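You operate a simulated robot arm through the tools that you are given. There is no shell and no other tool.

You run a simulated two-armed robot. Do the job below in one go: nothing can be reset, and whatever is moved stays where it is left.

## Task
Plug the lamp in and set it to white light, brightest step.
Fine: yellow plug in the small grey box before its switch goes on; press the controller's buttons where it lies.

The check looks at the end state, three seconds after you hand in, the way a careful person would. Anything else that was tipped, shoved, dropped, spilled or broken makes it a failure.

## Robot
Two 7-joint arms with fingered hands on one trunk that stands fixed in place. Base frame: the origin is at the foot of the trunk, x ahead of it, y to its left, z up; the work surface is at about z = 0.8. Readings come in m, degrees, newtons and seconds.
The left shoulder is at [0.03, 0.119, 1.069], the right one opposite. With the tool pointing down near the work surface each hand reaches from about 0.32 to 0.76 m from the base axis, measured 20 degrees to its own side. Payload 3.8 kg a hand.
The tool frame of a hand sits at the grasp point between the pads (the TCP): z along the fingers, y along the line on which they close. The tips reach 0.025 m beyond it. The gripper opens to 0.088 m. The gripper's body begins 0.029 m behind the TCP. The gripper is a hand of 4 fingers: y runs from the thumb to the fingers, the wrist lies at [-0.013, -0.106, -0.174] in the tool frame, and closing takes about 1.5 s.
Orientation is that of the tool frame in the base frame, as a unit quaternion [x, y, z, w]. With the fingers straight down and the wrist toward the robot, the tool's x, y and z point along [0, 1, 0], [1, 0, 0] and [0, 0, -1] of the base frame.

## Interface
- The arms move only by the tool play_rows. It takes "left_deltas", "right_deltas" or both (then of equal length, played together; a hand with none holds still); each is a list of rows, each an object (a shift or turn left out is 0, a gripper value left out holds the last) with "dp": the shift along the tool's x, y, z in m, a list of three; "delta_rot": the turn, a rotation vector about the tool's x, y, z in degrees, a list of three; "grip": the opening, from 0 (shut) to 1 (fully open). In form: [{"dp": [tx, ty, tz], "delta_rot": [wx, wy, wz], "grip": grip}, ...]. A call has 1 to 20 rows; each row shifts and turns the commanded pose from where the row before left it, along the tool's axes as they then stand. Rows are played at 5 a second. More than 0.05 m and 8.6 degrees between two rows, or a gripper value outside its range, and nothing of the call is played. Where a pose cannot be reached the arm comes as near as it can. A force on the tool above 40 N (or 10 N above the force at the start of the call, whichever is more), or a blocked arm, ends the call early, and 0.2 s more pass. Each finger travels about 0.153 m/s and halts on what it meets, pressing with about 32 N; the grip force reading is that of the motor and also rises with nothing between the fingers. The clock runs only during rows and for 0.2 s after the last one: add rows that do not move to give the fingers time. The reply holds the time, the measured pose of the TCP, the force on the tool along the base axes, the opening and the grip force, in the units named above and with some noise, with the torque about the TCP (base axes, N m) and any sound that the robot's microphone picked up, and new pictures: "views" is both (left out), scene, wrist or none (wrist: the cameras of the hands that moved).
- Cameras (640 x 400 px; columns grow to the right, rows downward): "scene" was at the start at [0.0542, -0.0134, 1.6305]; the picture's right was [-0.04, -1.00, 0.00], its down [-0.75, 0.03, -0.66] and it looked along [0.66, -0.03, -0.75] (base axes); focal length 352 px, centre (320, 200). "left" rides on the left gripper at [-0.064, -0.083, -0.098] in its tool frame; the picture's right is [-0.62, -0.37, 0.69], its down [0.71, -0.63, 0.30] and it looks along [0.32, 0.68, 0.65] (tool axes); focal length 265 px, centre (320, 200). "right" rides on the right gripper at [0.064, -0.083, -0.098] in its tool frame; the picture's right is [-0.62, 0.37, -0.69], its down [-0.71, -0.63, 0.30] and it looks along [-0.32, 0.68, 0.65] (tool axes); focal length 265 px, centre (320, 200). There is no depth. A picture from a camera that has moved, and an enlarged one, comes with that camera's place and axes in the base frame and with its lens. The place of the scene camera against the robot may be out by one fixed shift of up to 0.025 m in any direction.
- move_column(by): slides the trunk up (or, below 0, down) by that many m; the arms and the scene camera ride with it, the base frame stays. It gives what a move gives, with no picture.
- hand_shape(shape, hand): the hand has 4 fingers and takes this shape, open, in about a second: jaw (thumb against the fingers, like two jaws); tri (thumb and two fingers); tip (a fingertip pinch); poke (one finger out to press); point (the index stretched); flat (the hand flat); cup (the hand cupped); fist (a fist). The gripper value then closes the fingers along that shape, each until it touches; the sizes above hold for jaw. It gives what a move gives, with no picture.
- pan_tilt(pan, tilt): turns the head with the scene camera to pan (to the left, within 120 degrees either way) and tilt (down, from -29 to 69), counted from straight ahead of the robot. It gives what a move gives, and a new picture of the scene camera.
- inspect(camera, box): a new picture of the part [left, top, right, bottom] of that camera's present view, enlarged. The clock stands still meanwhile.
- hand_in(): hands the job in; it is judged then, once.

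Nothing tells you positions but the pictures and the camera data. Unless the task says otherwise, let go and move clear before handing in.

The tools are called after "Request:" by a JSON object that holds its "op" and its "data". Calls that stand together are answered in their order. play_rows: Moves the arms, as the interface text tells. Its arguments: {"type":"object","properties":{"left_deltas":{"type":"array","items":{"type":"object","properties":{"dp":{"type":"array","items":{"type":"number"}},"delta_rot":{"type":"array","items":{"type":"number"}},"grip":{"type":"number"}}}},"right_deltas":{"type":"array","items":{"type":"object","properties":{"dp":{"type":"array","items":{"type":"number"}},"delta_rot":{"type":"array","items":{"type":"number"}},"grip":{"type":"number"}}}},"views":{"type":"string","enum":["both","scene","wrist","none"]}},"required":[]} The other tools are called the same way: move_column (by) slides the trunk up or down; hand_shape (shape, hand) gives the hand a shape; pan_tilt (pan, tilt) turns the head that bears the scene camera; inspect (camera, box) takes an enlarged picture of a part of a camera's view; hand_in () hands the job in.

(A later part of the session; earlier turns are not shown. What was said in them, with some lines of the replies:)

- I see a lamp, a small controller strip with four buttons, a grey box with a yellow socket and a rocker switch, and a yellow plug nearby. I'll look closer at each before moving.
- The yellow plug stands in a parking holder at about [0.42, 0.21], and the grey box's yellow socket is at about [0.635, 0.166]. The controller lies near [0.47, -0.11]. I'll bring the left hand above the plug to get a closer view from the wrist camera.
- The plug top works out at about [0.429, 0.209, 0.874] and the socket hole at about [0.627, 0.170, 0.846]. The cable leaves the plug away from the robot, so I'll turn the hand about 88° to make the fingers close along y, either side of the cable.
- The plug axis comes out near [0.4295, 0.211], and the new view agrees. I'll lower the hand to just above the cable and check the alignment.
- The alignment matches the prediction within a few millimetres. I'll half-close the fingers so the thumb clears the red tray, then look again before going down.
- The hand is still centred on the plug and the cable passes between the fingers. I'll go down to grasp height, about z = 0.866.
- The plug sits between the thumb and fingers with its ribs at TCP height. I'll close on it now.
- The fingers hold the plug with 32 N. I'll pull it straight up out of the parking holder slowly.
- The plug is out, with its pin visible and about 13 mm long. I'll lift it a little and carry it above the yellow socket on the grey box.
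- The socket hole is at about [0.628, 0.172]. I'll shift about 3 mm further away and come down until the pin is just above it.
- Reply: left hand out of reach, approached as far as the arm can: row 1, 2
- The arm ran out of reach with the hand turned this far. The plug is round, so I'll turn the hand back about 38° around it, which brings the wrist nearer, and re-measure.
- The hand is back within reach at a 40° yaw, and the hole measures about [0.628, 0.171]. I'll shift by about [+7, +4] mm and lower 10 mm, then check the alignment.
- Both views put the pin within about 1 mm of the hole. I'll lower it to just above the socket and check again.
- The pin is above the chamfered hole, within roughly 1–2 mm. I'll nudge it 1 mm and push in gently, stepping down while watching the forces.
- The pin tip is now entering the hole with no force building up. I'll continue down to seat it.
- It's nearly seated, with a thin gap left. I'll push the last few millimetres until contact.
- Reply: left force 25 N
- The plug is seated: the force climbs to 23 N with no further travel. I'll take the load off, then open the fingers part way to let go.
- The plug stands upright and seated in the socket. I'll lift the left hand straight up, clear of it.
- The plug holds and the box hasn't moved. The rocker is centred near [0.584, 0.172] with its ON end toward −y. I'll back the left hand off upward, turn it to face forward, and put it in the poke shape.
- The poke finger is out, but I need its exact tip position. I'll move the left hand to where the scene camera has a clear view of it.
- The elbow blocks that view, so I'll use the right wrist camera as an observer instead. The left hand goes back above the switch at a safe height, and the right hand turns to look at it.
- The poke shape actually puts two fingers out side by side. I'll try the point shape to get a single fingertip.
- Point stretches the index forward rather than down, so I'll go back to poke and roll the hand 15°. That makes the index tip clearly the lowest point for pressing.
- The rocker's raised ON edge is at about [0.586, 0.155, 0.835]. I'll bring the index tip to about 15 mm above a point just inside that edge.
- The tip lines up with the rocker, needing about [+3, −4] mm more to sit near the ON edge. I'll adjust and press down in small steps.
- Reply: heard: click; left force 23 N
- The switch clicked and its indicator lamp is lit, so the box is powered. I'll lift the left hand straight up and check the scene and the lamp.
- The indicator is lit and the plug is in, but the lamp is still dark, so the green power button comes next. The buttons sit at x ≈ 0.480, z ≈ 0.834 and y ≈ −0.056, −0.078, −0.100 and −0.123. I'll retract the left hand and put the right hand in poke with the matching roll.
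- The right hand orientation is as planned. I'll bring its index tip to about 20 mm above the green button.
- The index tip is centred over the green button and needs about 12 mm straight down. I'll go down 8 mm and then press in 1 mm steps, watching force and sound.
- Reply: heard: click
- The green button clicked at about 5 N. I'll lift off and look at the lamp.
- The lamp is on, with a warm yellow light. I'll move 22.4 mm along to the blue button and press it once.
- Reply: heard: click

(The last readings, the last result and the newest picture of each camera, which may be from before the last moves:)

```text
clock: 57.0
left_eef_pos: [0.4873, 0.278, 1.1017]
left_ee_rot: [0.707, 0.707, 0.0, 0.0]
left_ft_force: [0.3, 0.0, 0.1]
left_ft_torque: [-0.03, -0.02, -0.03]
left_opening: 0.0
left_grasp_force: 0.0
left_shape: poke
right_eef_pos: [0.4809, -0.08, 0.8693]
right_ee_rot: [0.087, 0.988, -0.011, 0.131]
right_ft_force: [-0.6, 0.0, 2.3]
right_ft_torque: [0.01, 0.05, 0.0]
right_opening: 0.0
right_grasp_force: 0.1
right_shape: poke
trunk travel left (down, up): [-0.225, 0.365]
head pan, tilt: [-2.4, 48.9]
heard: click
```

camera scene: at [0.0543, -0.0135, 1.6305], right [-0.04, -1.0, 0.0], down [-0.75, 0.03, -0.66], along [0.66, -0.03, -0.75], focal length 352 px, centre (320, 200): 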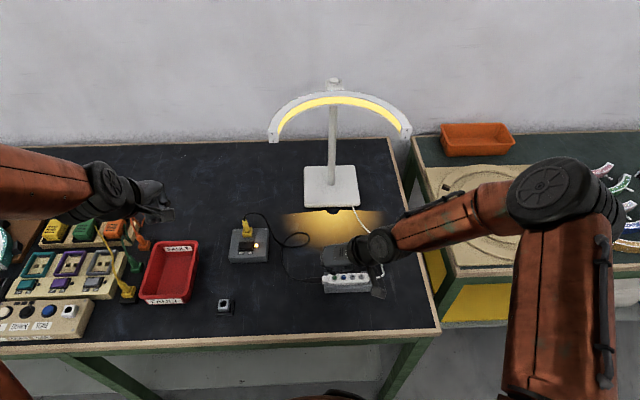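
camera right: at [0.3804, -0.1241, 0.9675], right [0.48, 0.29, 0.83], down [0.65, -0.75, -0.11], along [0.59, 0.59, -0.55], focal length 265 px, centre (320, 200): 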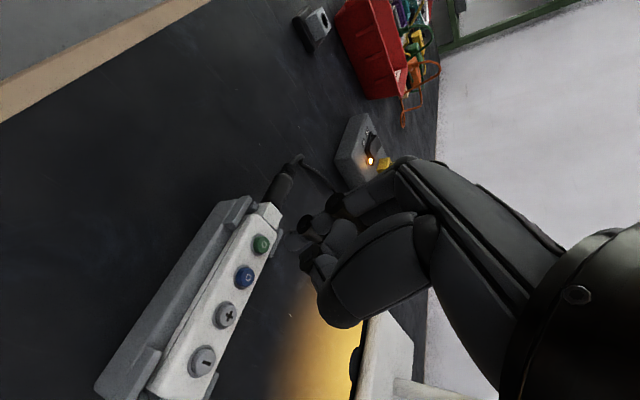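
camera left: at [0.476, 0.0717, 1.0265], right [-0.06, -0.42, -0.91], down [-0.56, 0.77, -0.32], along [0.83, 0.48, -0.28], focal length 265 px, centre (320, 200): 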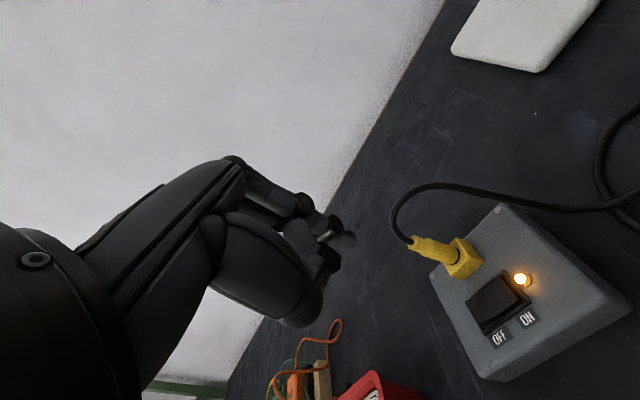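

It clicked once. I'll lift off and look at the lamp's colour.

Request:
{"op": "play_rows", "data": {"right_deltas": [{"dp": [-0.00104, 0, -0.0039]}, {"dp": [-0.00207, 0, -0.00774]}, {"dp": [-0.00207, 0, -0.00774]}, {}], "views": "scene"}}

Request:
{"op": "inspect", "data": {"camera": "scene", "box": [260, 60, 420, 240]}}

```text
clock: 58.0
left_eef_pos: [0.4868, 0.2769, 1.1009]
left_ee_rot: [0.707, 0.707, 0.0, 0.0]
left_ft_force: [0.6, 0.2, -0.8]
left_ft_torque: [-0.02, 0.0, -0.03]
left_opening: 0.0001
left_grasp_force: 0.0
left_shape: poke
right_eef_pos: [0.4812, -0.0793, 0.889]
right_ee_rot: [0.086, 0.988, -0.011, 0.13]
right_ft_force: [-0.3, 0.7, 0.6]
right_ft_torque: [-0.02, 0.02, 0.02]
right_opening: 0.0
right_grasp_force: 0.0
right_shape: poke
trunk travel left (down, up): [-0.225, 0.365]
head pan, tilt: [-2.4, 48.9]
camera scene: at [0.0543, -0.0135, 1.6305], right [-0.04, -1.0, 0.0], down [-0.75, 0.03, -0.66], along [0.66, -0.03, -0.75], focal length 352 px, centre (320, 200)
```

scene: 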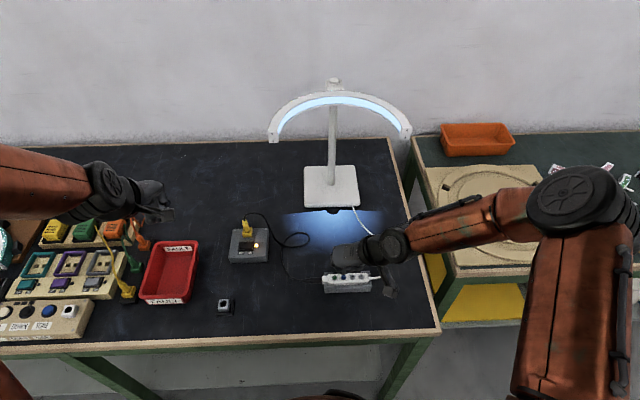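

```text
2.22 times, centred on (340, 150) of scene
camera zoom: at [0.0543, -0.0135, 1.6305], right [-0.04, -1.0, 0.0], down [-0.75, 0.03, -0.66], along [0.66, -0.03, -0.75], focal length 782 px, centre (276, 311)
```

zoom: 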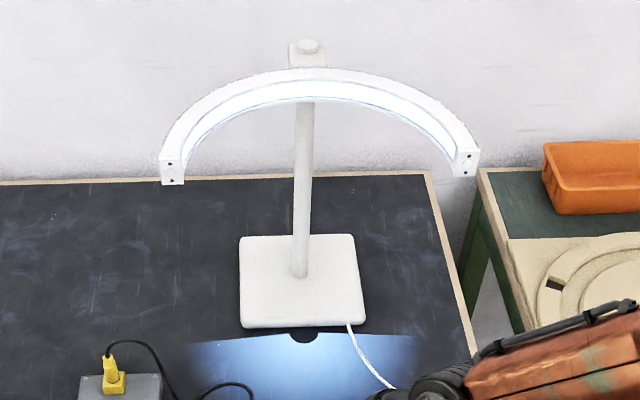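

The light is now a cold bluish tint. To find out which modes exist, I'll press blue again and compare.

Request:
{"op": "play_rows", "data": {"right_deltas": [{"dp": [0.00207, 0, 0.00774]}, {"dp": [0.00181, 0, 0.00677]}, {"dp": [0.00026, 0, 0.00097]}, {"dp": [0.00026, 0, 0.00097]}, {"dp": [0.00026, 0, 0.00097]}, {"dp": [0.00026, 0, 0.00097]}, {"dp": [0.00013, 0, 0.00048]}, {}, {"dp": [-0.00104, 0, -0.0039]}, {"dp": [-0.00207, 0, -0.00774]}, {"dp": [-0.00207, 0, -0.00774]}, {}], "views": "scene"}}

Request:
{"op": "inspect", "data": {"camera": "scene", "box": [260, 60, 420, 240]}}

```text
clock: 60.6
left_eef_pos: [0.4874, 0.2761, 1.1019]
left_ee_rot: [0.707, 0.707, 0.0, 0.0]
left_ft_force: [-0.2, 0.7, -1.1]
left_ft_torque: [-0.01, -0.01, -0.02]
left_opening: 0.0
left_grasp_force: 0.0
left_shape: poke
right_eef_pos: [0.4815, -0.0803, 0.8889]
right_ee_rot: [0.086, 0.988, -0.011, 0.13]
right_ft_force: [0.6, -0.9, -0.5]
right_ft_torque: [0.04, 0.0, 0.0]
right_opening: 0.0002
right_grasp_force: 0.0
right_shape: poke
trunk travel left (down, up): [-0.225, 0.365]
head pan, tilt: [-2.4, 48.9]
heard: click
camera scene: at [0.0543, -0.0135, 1.6305], right [-0.04, -1.0, 0.0], down [-0.75, 0.03, -0.66], along [0.66, -0.03, -0.75], focal length 352 px, centre (320, 200)
```

scene: 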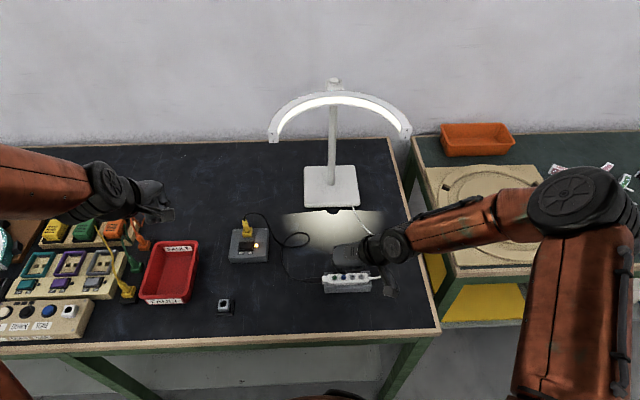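

```text
2.22 times, centred on (340, 150) of scene
camera zoom: at [0.0543, -0.0135, 1.6305], right [-0.04, -1.0, 0.0], down [-0.75, 0.03, -0.66], along [0.66, -0.03, -0.75], focal length 782 px, centre (276, 311)
```

zoom: 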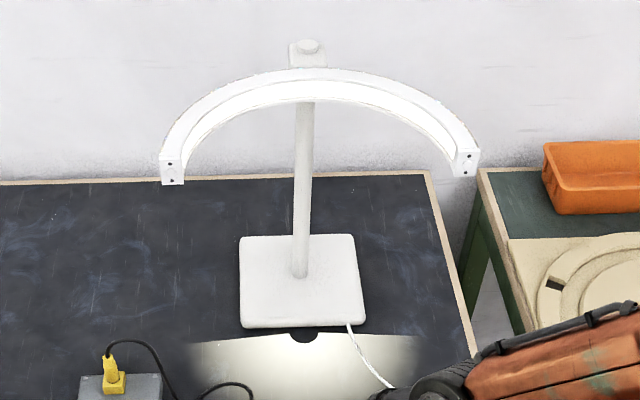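

Now the light is neutral white, clearly different from yellow and cold blue. I'll move to the plus button and press it, checking brightness after each press.

Request:
{"op": "play_rows", "data": {"right_deltas": [{"dp": [-0.0037, -0.0221, 0.001]}, {}, {"dp": [0.00207, 0, 0.00774]}, {"dp": [0.00181, 0, 0.00677]}, {"dp": [0.00026, 0, 0.00097]}, {}], "views": "none"}}

Request:
{"op": "inspect", "data": {"camera": "right", "box": [220, 200, 340, 290]}}

Request:
{"op": "inspect", "data": {"camera": "scene", "box": [320, 260, 370, 300]}}

Request:
{"op": "inspect", "data": {"camera": "scene", "box": [260, 80, 420, 250]}}

```text
clock: 62.0
left_eef_pos: [0.4875, 0.2764, 1.1006]
left_ee_rot: [0.707, 0.707, 0.0, 0.0]
left_ft_force: [-1.2, 0.1, -0.2]
left_ft_torque: [0.03, -0.03, 0.01]
left_opening: 0.0
left_grasp_force: 0.1
left_shape: poke
right_eef_pos: [0.482, -0.1012, 0.8725]
right_ee_rot: [0.087, 0.988, -0.012, 0.13]
right_ft_force: [1.0, 0.7, 0.4]
right_ft_torque: [-0.02, -0.03, -0.02]
right_opening: 0.0
right_grasp_force: 0.0
right_shape: poke
trunk travel left (down, up): [-0.225, 0.365]
head pan, tilt: [-2.4, 48.9]
```

```text
4.44 times, centred on (280, 245) of right
camera zoom: at [0.3811, -0.1695, 0.9517], right [0.48, 0.29, 0.83], down [0.65, -0.75, -0.11], along [0.59, 0.59, -0.55], focal length 1180 px, centre (498, 0)
```

zoom: 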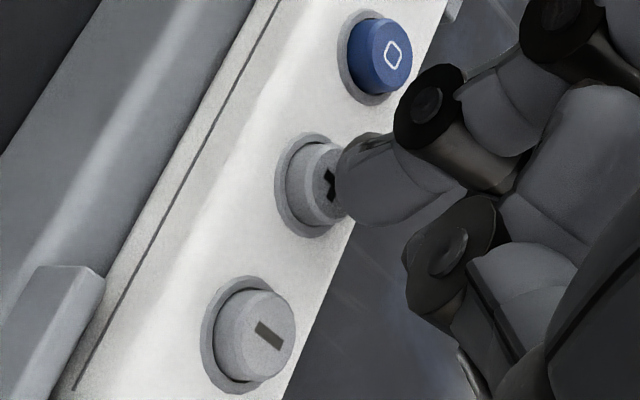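

```text
10.00 times, centred on (345, 280) of scene
camera zoom: at [0.0543, -0.0135, 1.6305], right [-0.04, -1.0, 0.0], down [-0.75, 0.03, -0.66], along [0.66, -0.03, -0.75], focal length 3518 px, centre (70, -600)
```

zoom: 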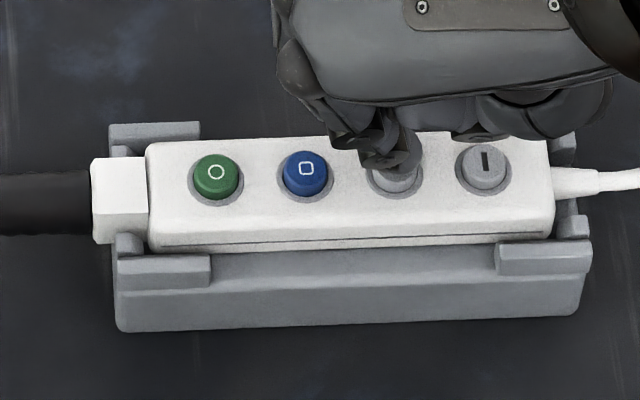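

```text
2.35 times, centred on (340, 165) of scene
camera zoom: at [0.0543, -0.0135, 1.6305], right [-0.04, -1.0, 0.0], down [-0.75, 0.03, -0.66], along [0.66, -0.03, -0.75], focal length 828 px, centre (273, 282)
```

zoom: 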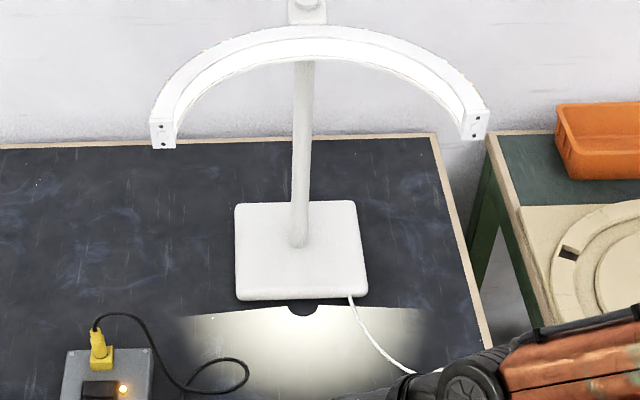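

Request:
{"op": "play_rows", "data": {"right_deltas": [{"dp": [0.00026, 0, 0.00097]}, {"dp": [0.00026, 0, 0.00097]}, {"dp": [0.00026, 0, 0.00097]}, {"dp": [0.00013, 0, 0.00048]}, {}, {"dp": [-0.00104, 0, -0.0039]}, {"dp": [-0.00104, 0, -0.0039]}, {}], "views": "none"}}

Request:
{"op": "inspect", "data": {"camera": "scene", "box": [260, 80, 420, 250]}}

```text
clock: 63.8
left_eef_pos: [0.4871, 0.2767, 1.1014]
left_ee_rot: [0.707, 0.707, 0.0, 0.0]
left_ft_force: [0.2, -0.3, 0.4]
left_ft_torque: [0.01, 0.0, -0.01]
left_opening: 0.0
left_grasp_force: 0.1
left_shape: poke
right_eef_pos: [0.48, -0.1019, 0.8766]
right_ee_rot: [0.086, 0.988, -0.012, 0.13]
right_ft_force: [0.7, -0.4, -0.5]
right_ft_torque: [0.01, -0.02, -0.02]
right_opening: 0.0
right_grasp_force: 0.0
right_shape: poke
trunk travel left (down, up): [-0.225, 0.365]
head pan, tilt: [-2.4, 48.9]
heard: click
```

```text
2.35 times, centred on (340, 165) of scene
camera zoom: at [0.0543, -0.0135, 1.6305], right [-0.04, -1.0, 0.0], down [-0.75, 0.03, -0.66], along [0.66, -0.03, -0.75], focal length 828 px, centre (273, 282)
```

zoom: 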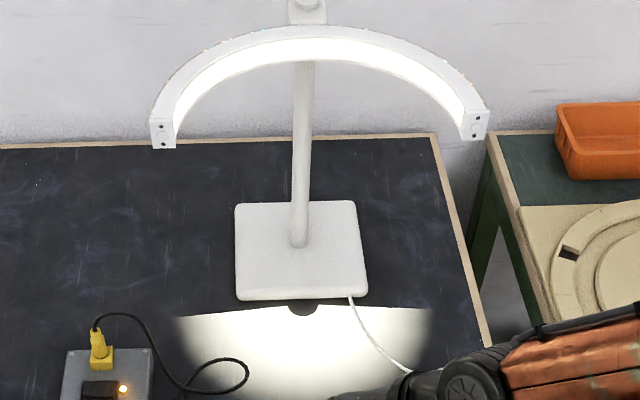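

The light got brighter with that click. I'll press plus again and compare.

Request:
{"op": "play_rows", "data": {"right_deltas": [{"dp": [0.00104, 0, 0.0039]}, {"dp": [0.00026, 0, 0.00097]}, {"dp": [0.00026, 0, 0.00097]}, {"dp": [0.00026, 0, 0.00097]}, {"dp": [0.00026, 0, 0.00097]}, {}, {"dp": [-0.00104, 0, -0.0039]}, {"dp": [-0.00104, 0, -0.0039]}, {}], "views": "none"}}

Request:
{"op": "inspect", "data": {"camera": "scene", "box": [260, 80, 420, 250]}}

```text
clock: 65.8
left_eef_pos: [0.4866, 0.2777, 1.1021]
left_ee_rot: [0.707, 0.707, -0.001, 0.0]
left_ft_force: [0.3, 0.2, 0.2]
left_ft_torque: [0.03, 0.03, 0.03]
left_opening: 0.0
left_grasp_force: 0.2
left_shape: poke
right_eef_pos: [0.4806, -0.1016, 0.8772]
right_ee_rot: [0.086, 0.988, -0.011, 0.129]
right_ft_force: [-0.1, 0.2, -0.4]
right_ft_torque: [0.02, -0.02, 0.02]
right_opening: 0.0
right_grasp_force: 0.1
right_shape: poke
trunk travel left (down, up): [-0.225, 0.365]
head pan, tilt: [-2.4, 48.9]
heard: click
```

```text
2.35 times, centred on (340, 165) of scene
camera zoom: at [0.0543, -0.0135, 1.6305], right [-0.04, -1.0, 0.0], down [-0.75, 0.03, -0.66], along [0.66, -0.03, -0.75], focal length 828 px, centre (273, 282)
```

zoom: 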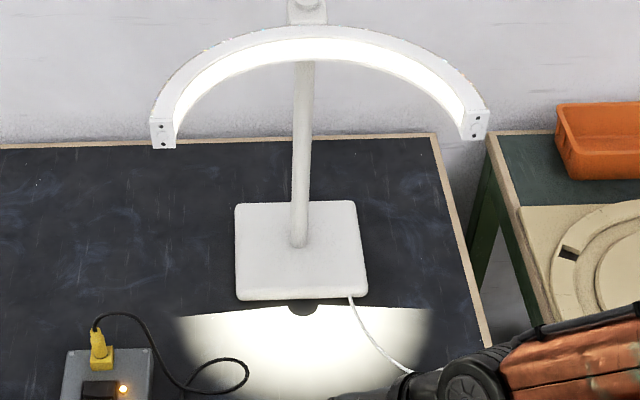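

Request:
{"op": "inspect", "data": {"camera": "scene", "box": [280, 195, 390, 250]}}

Request:
{"op": "play_rows", "data": {"right_deltas": [{"dp": [0.00104, 0, 0.0039]}, {"dp": [0.00026, 0, 0.00097]}, {"dp": [0.00026, 0, 0.00097]}, {"dp": [0.00026, 0, 0.00097]}, {"dp": [0.00026, 0, 0.00097]}, {}, {"dp": [-0.00104, 0, -0.0039]}, {"dp": [-0.00104, 0, -0.0039]}, {}], "views": "scene"}}

Request:
{"op": "inspect", "data": {"camera": "scene", "box": [280, 195, 390, 250]}}

Request:
{"op": "inspect", "data": {"camera": "scene", "box": [260, 80, 420, 250]}}

```text
5.82 times, centred on (335, 222) of scene
camera zoom: at [0.0543, -0.0135, 1.6305], right [-0.04, -1.0, 0.0], down [-0.75, 0.03, -0.66], along [0.66, -0.03, -0.75], focal length 2047 px, centre (233, 69)
```

zoom: 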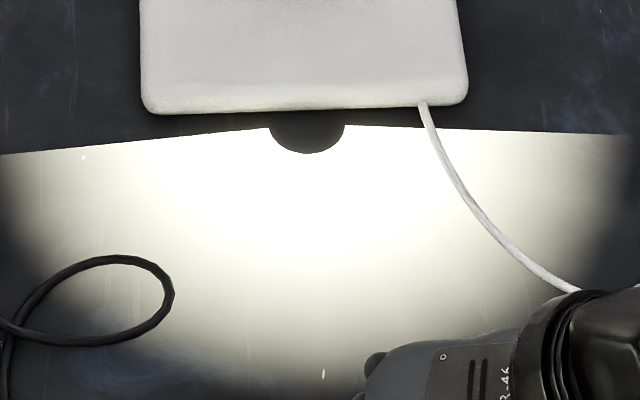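

```text
clock: 67.8
left_eef_pos: [0.4876, 0.2772, 1.103]
left_ee_rot: [0.707, 0.708, 0.0, 0.0]
left_ft_force: [-0.3, 0.6, 0.1]
left_ft_torque: [0.02, 0.0, 0.0]
left_opening: 0.0001
left_grasp_force: 0.1
left_shape: poke
right_eef_pos: [0.4802, -0.1011, 0.8765]
right_ee_rot: [0.086, 0.988, -0.012, 0.129]
right_ft_force: [-0.6, 1.1, 0.4]
right_ft_torque: [-0.01, 0.02, 0.01]
right_opening: 0.0
right_grasp_force: 0.0
right_shape: poke
trunk travel left (down, up): [-0.225, 0.365]
head pan, tilt: [-2.4, 48.9]
heard: click
camera scene: at [0.0543, -0.0136, 1.6305], right [-0.04, -1.0, 0.0], down [-0.75, 0.03, -0.66], along [0.66, -0.03, -0.75], focal length 352 px, centre (320, 200)
```

scene: 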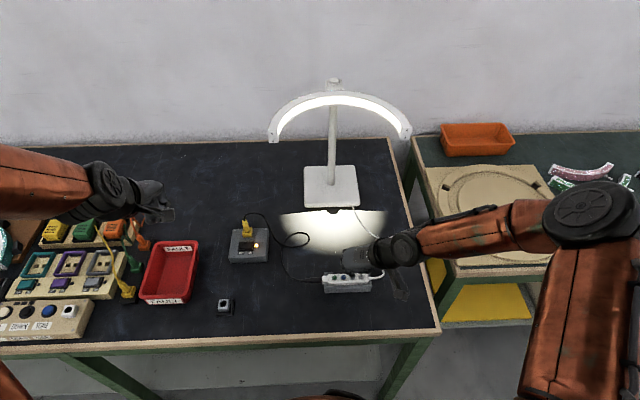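

```text
5.82 times, centred on (335, 222) of scene
camera zoom: at [0.0543, -0.0136, 1.6305], right [-0.04, -1.0, 0.0], down [-0.75, 0.03, -0.66], along [0.66, -0.03, -0.75], focal length 2047 px, centre (233, 69)
```

zoom: 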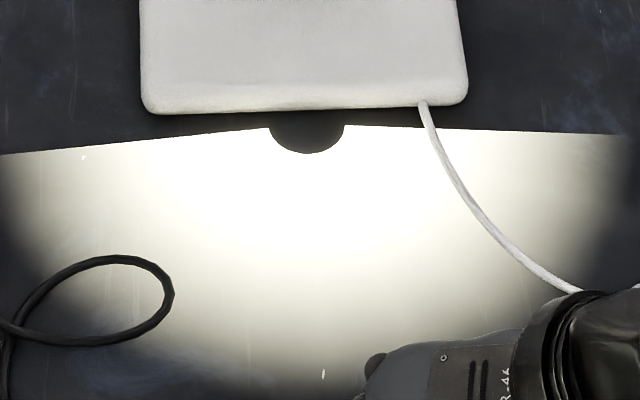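

```text
2.35 times, centred on (340, 165) of scene
camera zoom: at [0.0543, -0.0136, 1.6305], right [-0.04, -1.0, 0.0], down [-0.75, 0.03, -0.66], along [0.66, -0.03, -0.75], focal length 828 px, centre (273, 282)
```

zoom: 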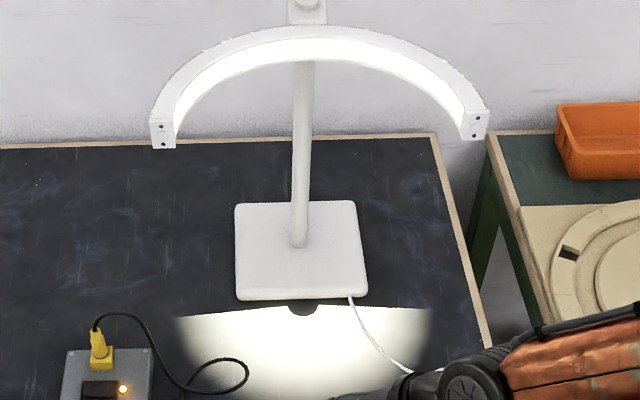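

The last two presses look identical, so it's probably at the top step. I'll press plus once more to confirm it's clamped.

Request:
{"op": "play_rows", "data": {"right_deltas": [{"dp": [0.00104, 0, 0.0039]}, {"dp": [0.00026, 0, 0.00097]}, {"dp": [0.00026, 0, 0.00097]}, {"dp": [0.00026, 0, 0.00097]}, {"dp": [0.00026, 0, 0.00097]}, {}, {"dp": [-0.00104, 0, -0.0039]}, {"dp": [-0.00104, 0, -0.0039]}, {}], "views": "none"}}

Request:
{"op": "inspect", "data": {"camera": "scene", "box": [280, 195, 390, 250]}}

```text
clock: 69.8
left_eef_pos: [0.4875, 0.2776, 1.1022]
left_ee_rot: [0.707, 0.707, 0.0, 0.0]
left_ft_force: [1.1, 0.0, -0.7]
left_ft_torque: [-0.01, -0.01, 0.03]
left_opening: 0.0001
left_grasp_force: 0.0
left_shape: poke
right_eef_pos: [0.4801, -0.1011, 0.8759]
right_ee_rot: [0.086, 0.988, -0.011, 0.13]
right_ft_force: [-0.3, -0.6, -0.4]
right_ft_torque: [-0.01, -0.03, -0.03]
right_opening: 0.0
right_grasp_force: 0.1
right_shape: poke
trunk travel left (down, up): [-0.225, 0.365]
head pan, tilt: [-2.4, 48.9]
heard: click
```

```text
5.82 times, centred on (335, 222) of scene
camera zoom: at [0.0543, -0.0135, 1.6305], right [-0.04, -1.0, 0.0], down [-0.75, 0.03, -0.66], along [0.66, -0.03, -0.75], focal length 2047 px, centre (233, 69)
```

zoom: 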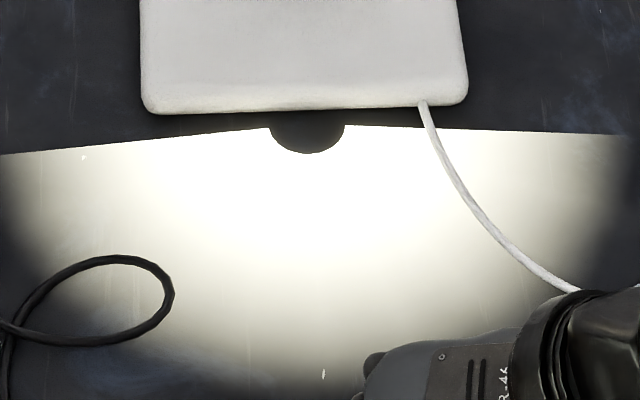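

The pool of light doesn't change, so this is the brightest step in white. I'll lift the right hand well clear and do a final check of the table.

Request:
{"op": "play_rows", "data": {"right_deltas": [{"dp": [-0.0052, 0, -0.0193]}, {"dp": [-0.0104, 0, -0.0387]}, {"dp": [-0.0104, 0, -0.0387]}, {"dp": [-0.0104, 0, -0.0387]}, {"dp": [-0.0104, 0, -0.0387]}, {"dp": [-0.0104, 0, -0.0387]}, {"dp": [0, -0.04, 0]}, {"dp": [0, -0.04, 0]}, {}, {}]}}

Request:
{"op": "inspect", "data": {"camera": "scene", "box": [200, 190, 410, 320]}}

Request:
{"op": "inspect", "data": {"camera": "scene", "box": [0, 190, 240, 350]}}

Request:
{"op": "inspect", "data": {"camera": "scene", "box": [225, 205, 285, 270]}}

```text
clock: 72.0
left_eef_pos: [0.4876, 0.2763, 1.103]
left_ee_rot: [0.707, 0.707, 0.0, 0.0]
left_ft_force: [-0.7, 0.0, 0.3]
left_ft_torque: [0.01, 0.0, 0.0]
left_opening: 0.0001
left_grasp_force: 0.1
left_shape: poke
right_eef_pos: [0.4657, -0.1803, 1.0955]
right_ee_rot: [0.087, 0.988, -0.012, 0.13]
right_ft_force: [0.0, 0.4, -0.4]
right_ft_torque: [0.0, -0.01, 0.02]
right_opening: 0.0
right_grasp_force: 0.1
right_shape: poke
trunk travel left (down, up): [-0.225, 0.365]
head pan, tilt: [-2.4, 48.9]
camera scene: at [0.0539, -0.014, 1.6305], right [-0.04, -1.0, 0.0], down [-0.75, 0.03, -0.66], along [0.66, -0.03, -0.75], focal length 352 px, centre (320, 200)
camera right: at [0.3645, -0.2478, 1.1756], right [0.48, 0.29, 0.83], down [0.65, -0.75, -0.11], along [0.59, 0.59, -0.55], focal length 265 px, centre (320, 200)
```

scene: 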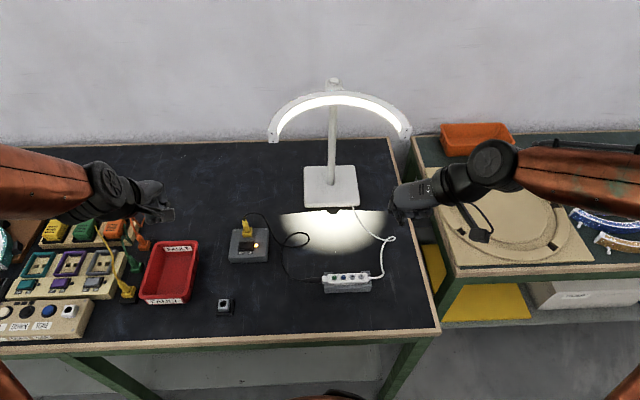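
right: 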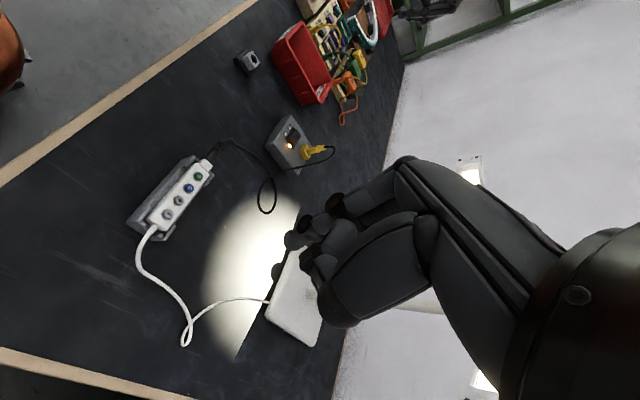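

```text
3.05 times, centred on (305, 255) of scene
camera zoom: at [0.0539, -0.014, 1.6305], right [-0.04, -1.0, 0.0], down [-0.75, 0.03, -0.66], along [0.66, -0.03, -0.75], focal length 1072 px, centre (366, 32)
```

zoom: 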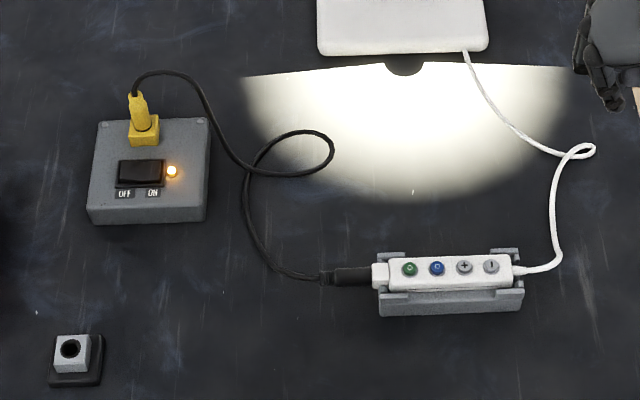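

```text
2.50 times, centred on (120, 270) of scene
camera zoom: at [0.0539, -0.014, 1.6305], right [-0.04, -1.0, 0.0], down [-0.75, 0.03, -0.66], along [0.66, -0.03, -0.75], focal length 879 px, centre (820, 25)
```

zoom: 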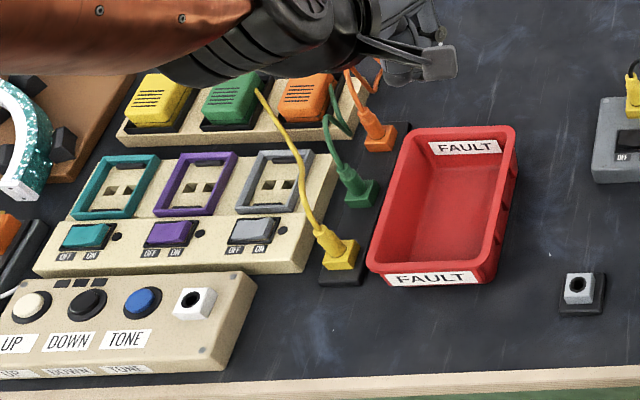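

```text
6.15 times, centred on (255, 238) of scene
camera zoom: at [0.0539, -0.014, 1.6305], right [-0.04, -1.0, 0.0], down [-0.75, 0.03, -0.66], along [0.66, -0.03, -0.75], focal length 2165 px, centre (720, -31)
```

zoom: 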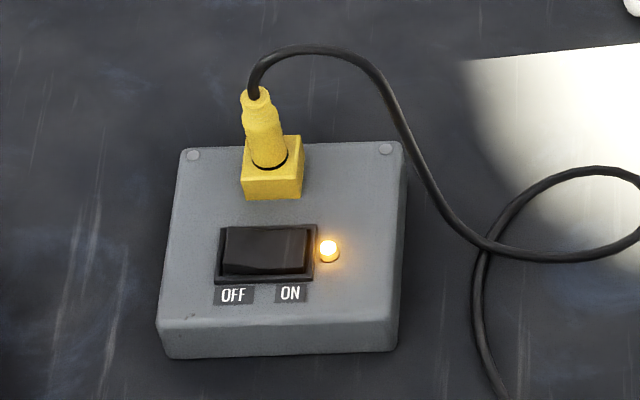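

The yellow plug is seated in the grey box, the switch is ON with its indicator lit, and the lamp gives white light at its brightest step. Nothing else looks moved, the controller is still in its cradle, and both hands are clear, so I'm handing in.

Request:
{"op": "hand_in", "data": {}}

```text
The job is handed in.
```

The lamp is plugged in and shining white at its brightest step, and I've handed the job in.

- **Plug and switch:** The yellow plug went into the small grey box first and sits upright in the socket. Only then did I press the switch. It clicked to ON and its indicator is lit.
- **Colour:** The lamp came on yellow when I pressed the green button. The blue button took it to a cold bluish light, then to neutral white, and I left it on white.
- **Brightness:** I pressed plus four times. The first press made the light visibly brighter, and the last two changed nothing, so it is at the top step.
- **Everything else:** I pressed the controller's buttons where it lay, and it is still in its cradle. The red tray and the other items on the table look unmoved in the last pictures. Both hands are clear.
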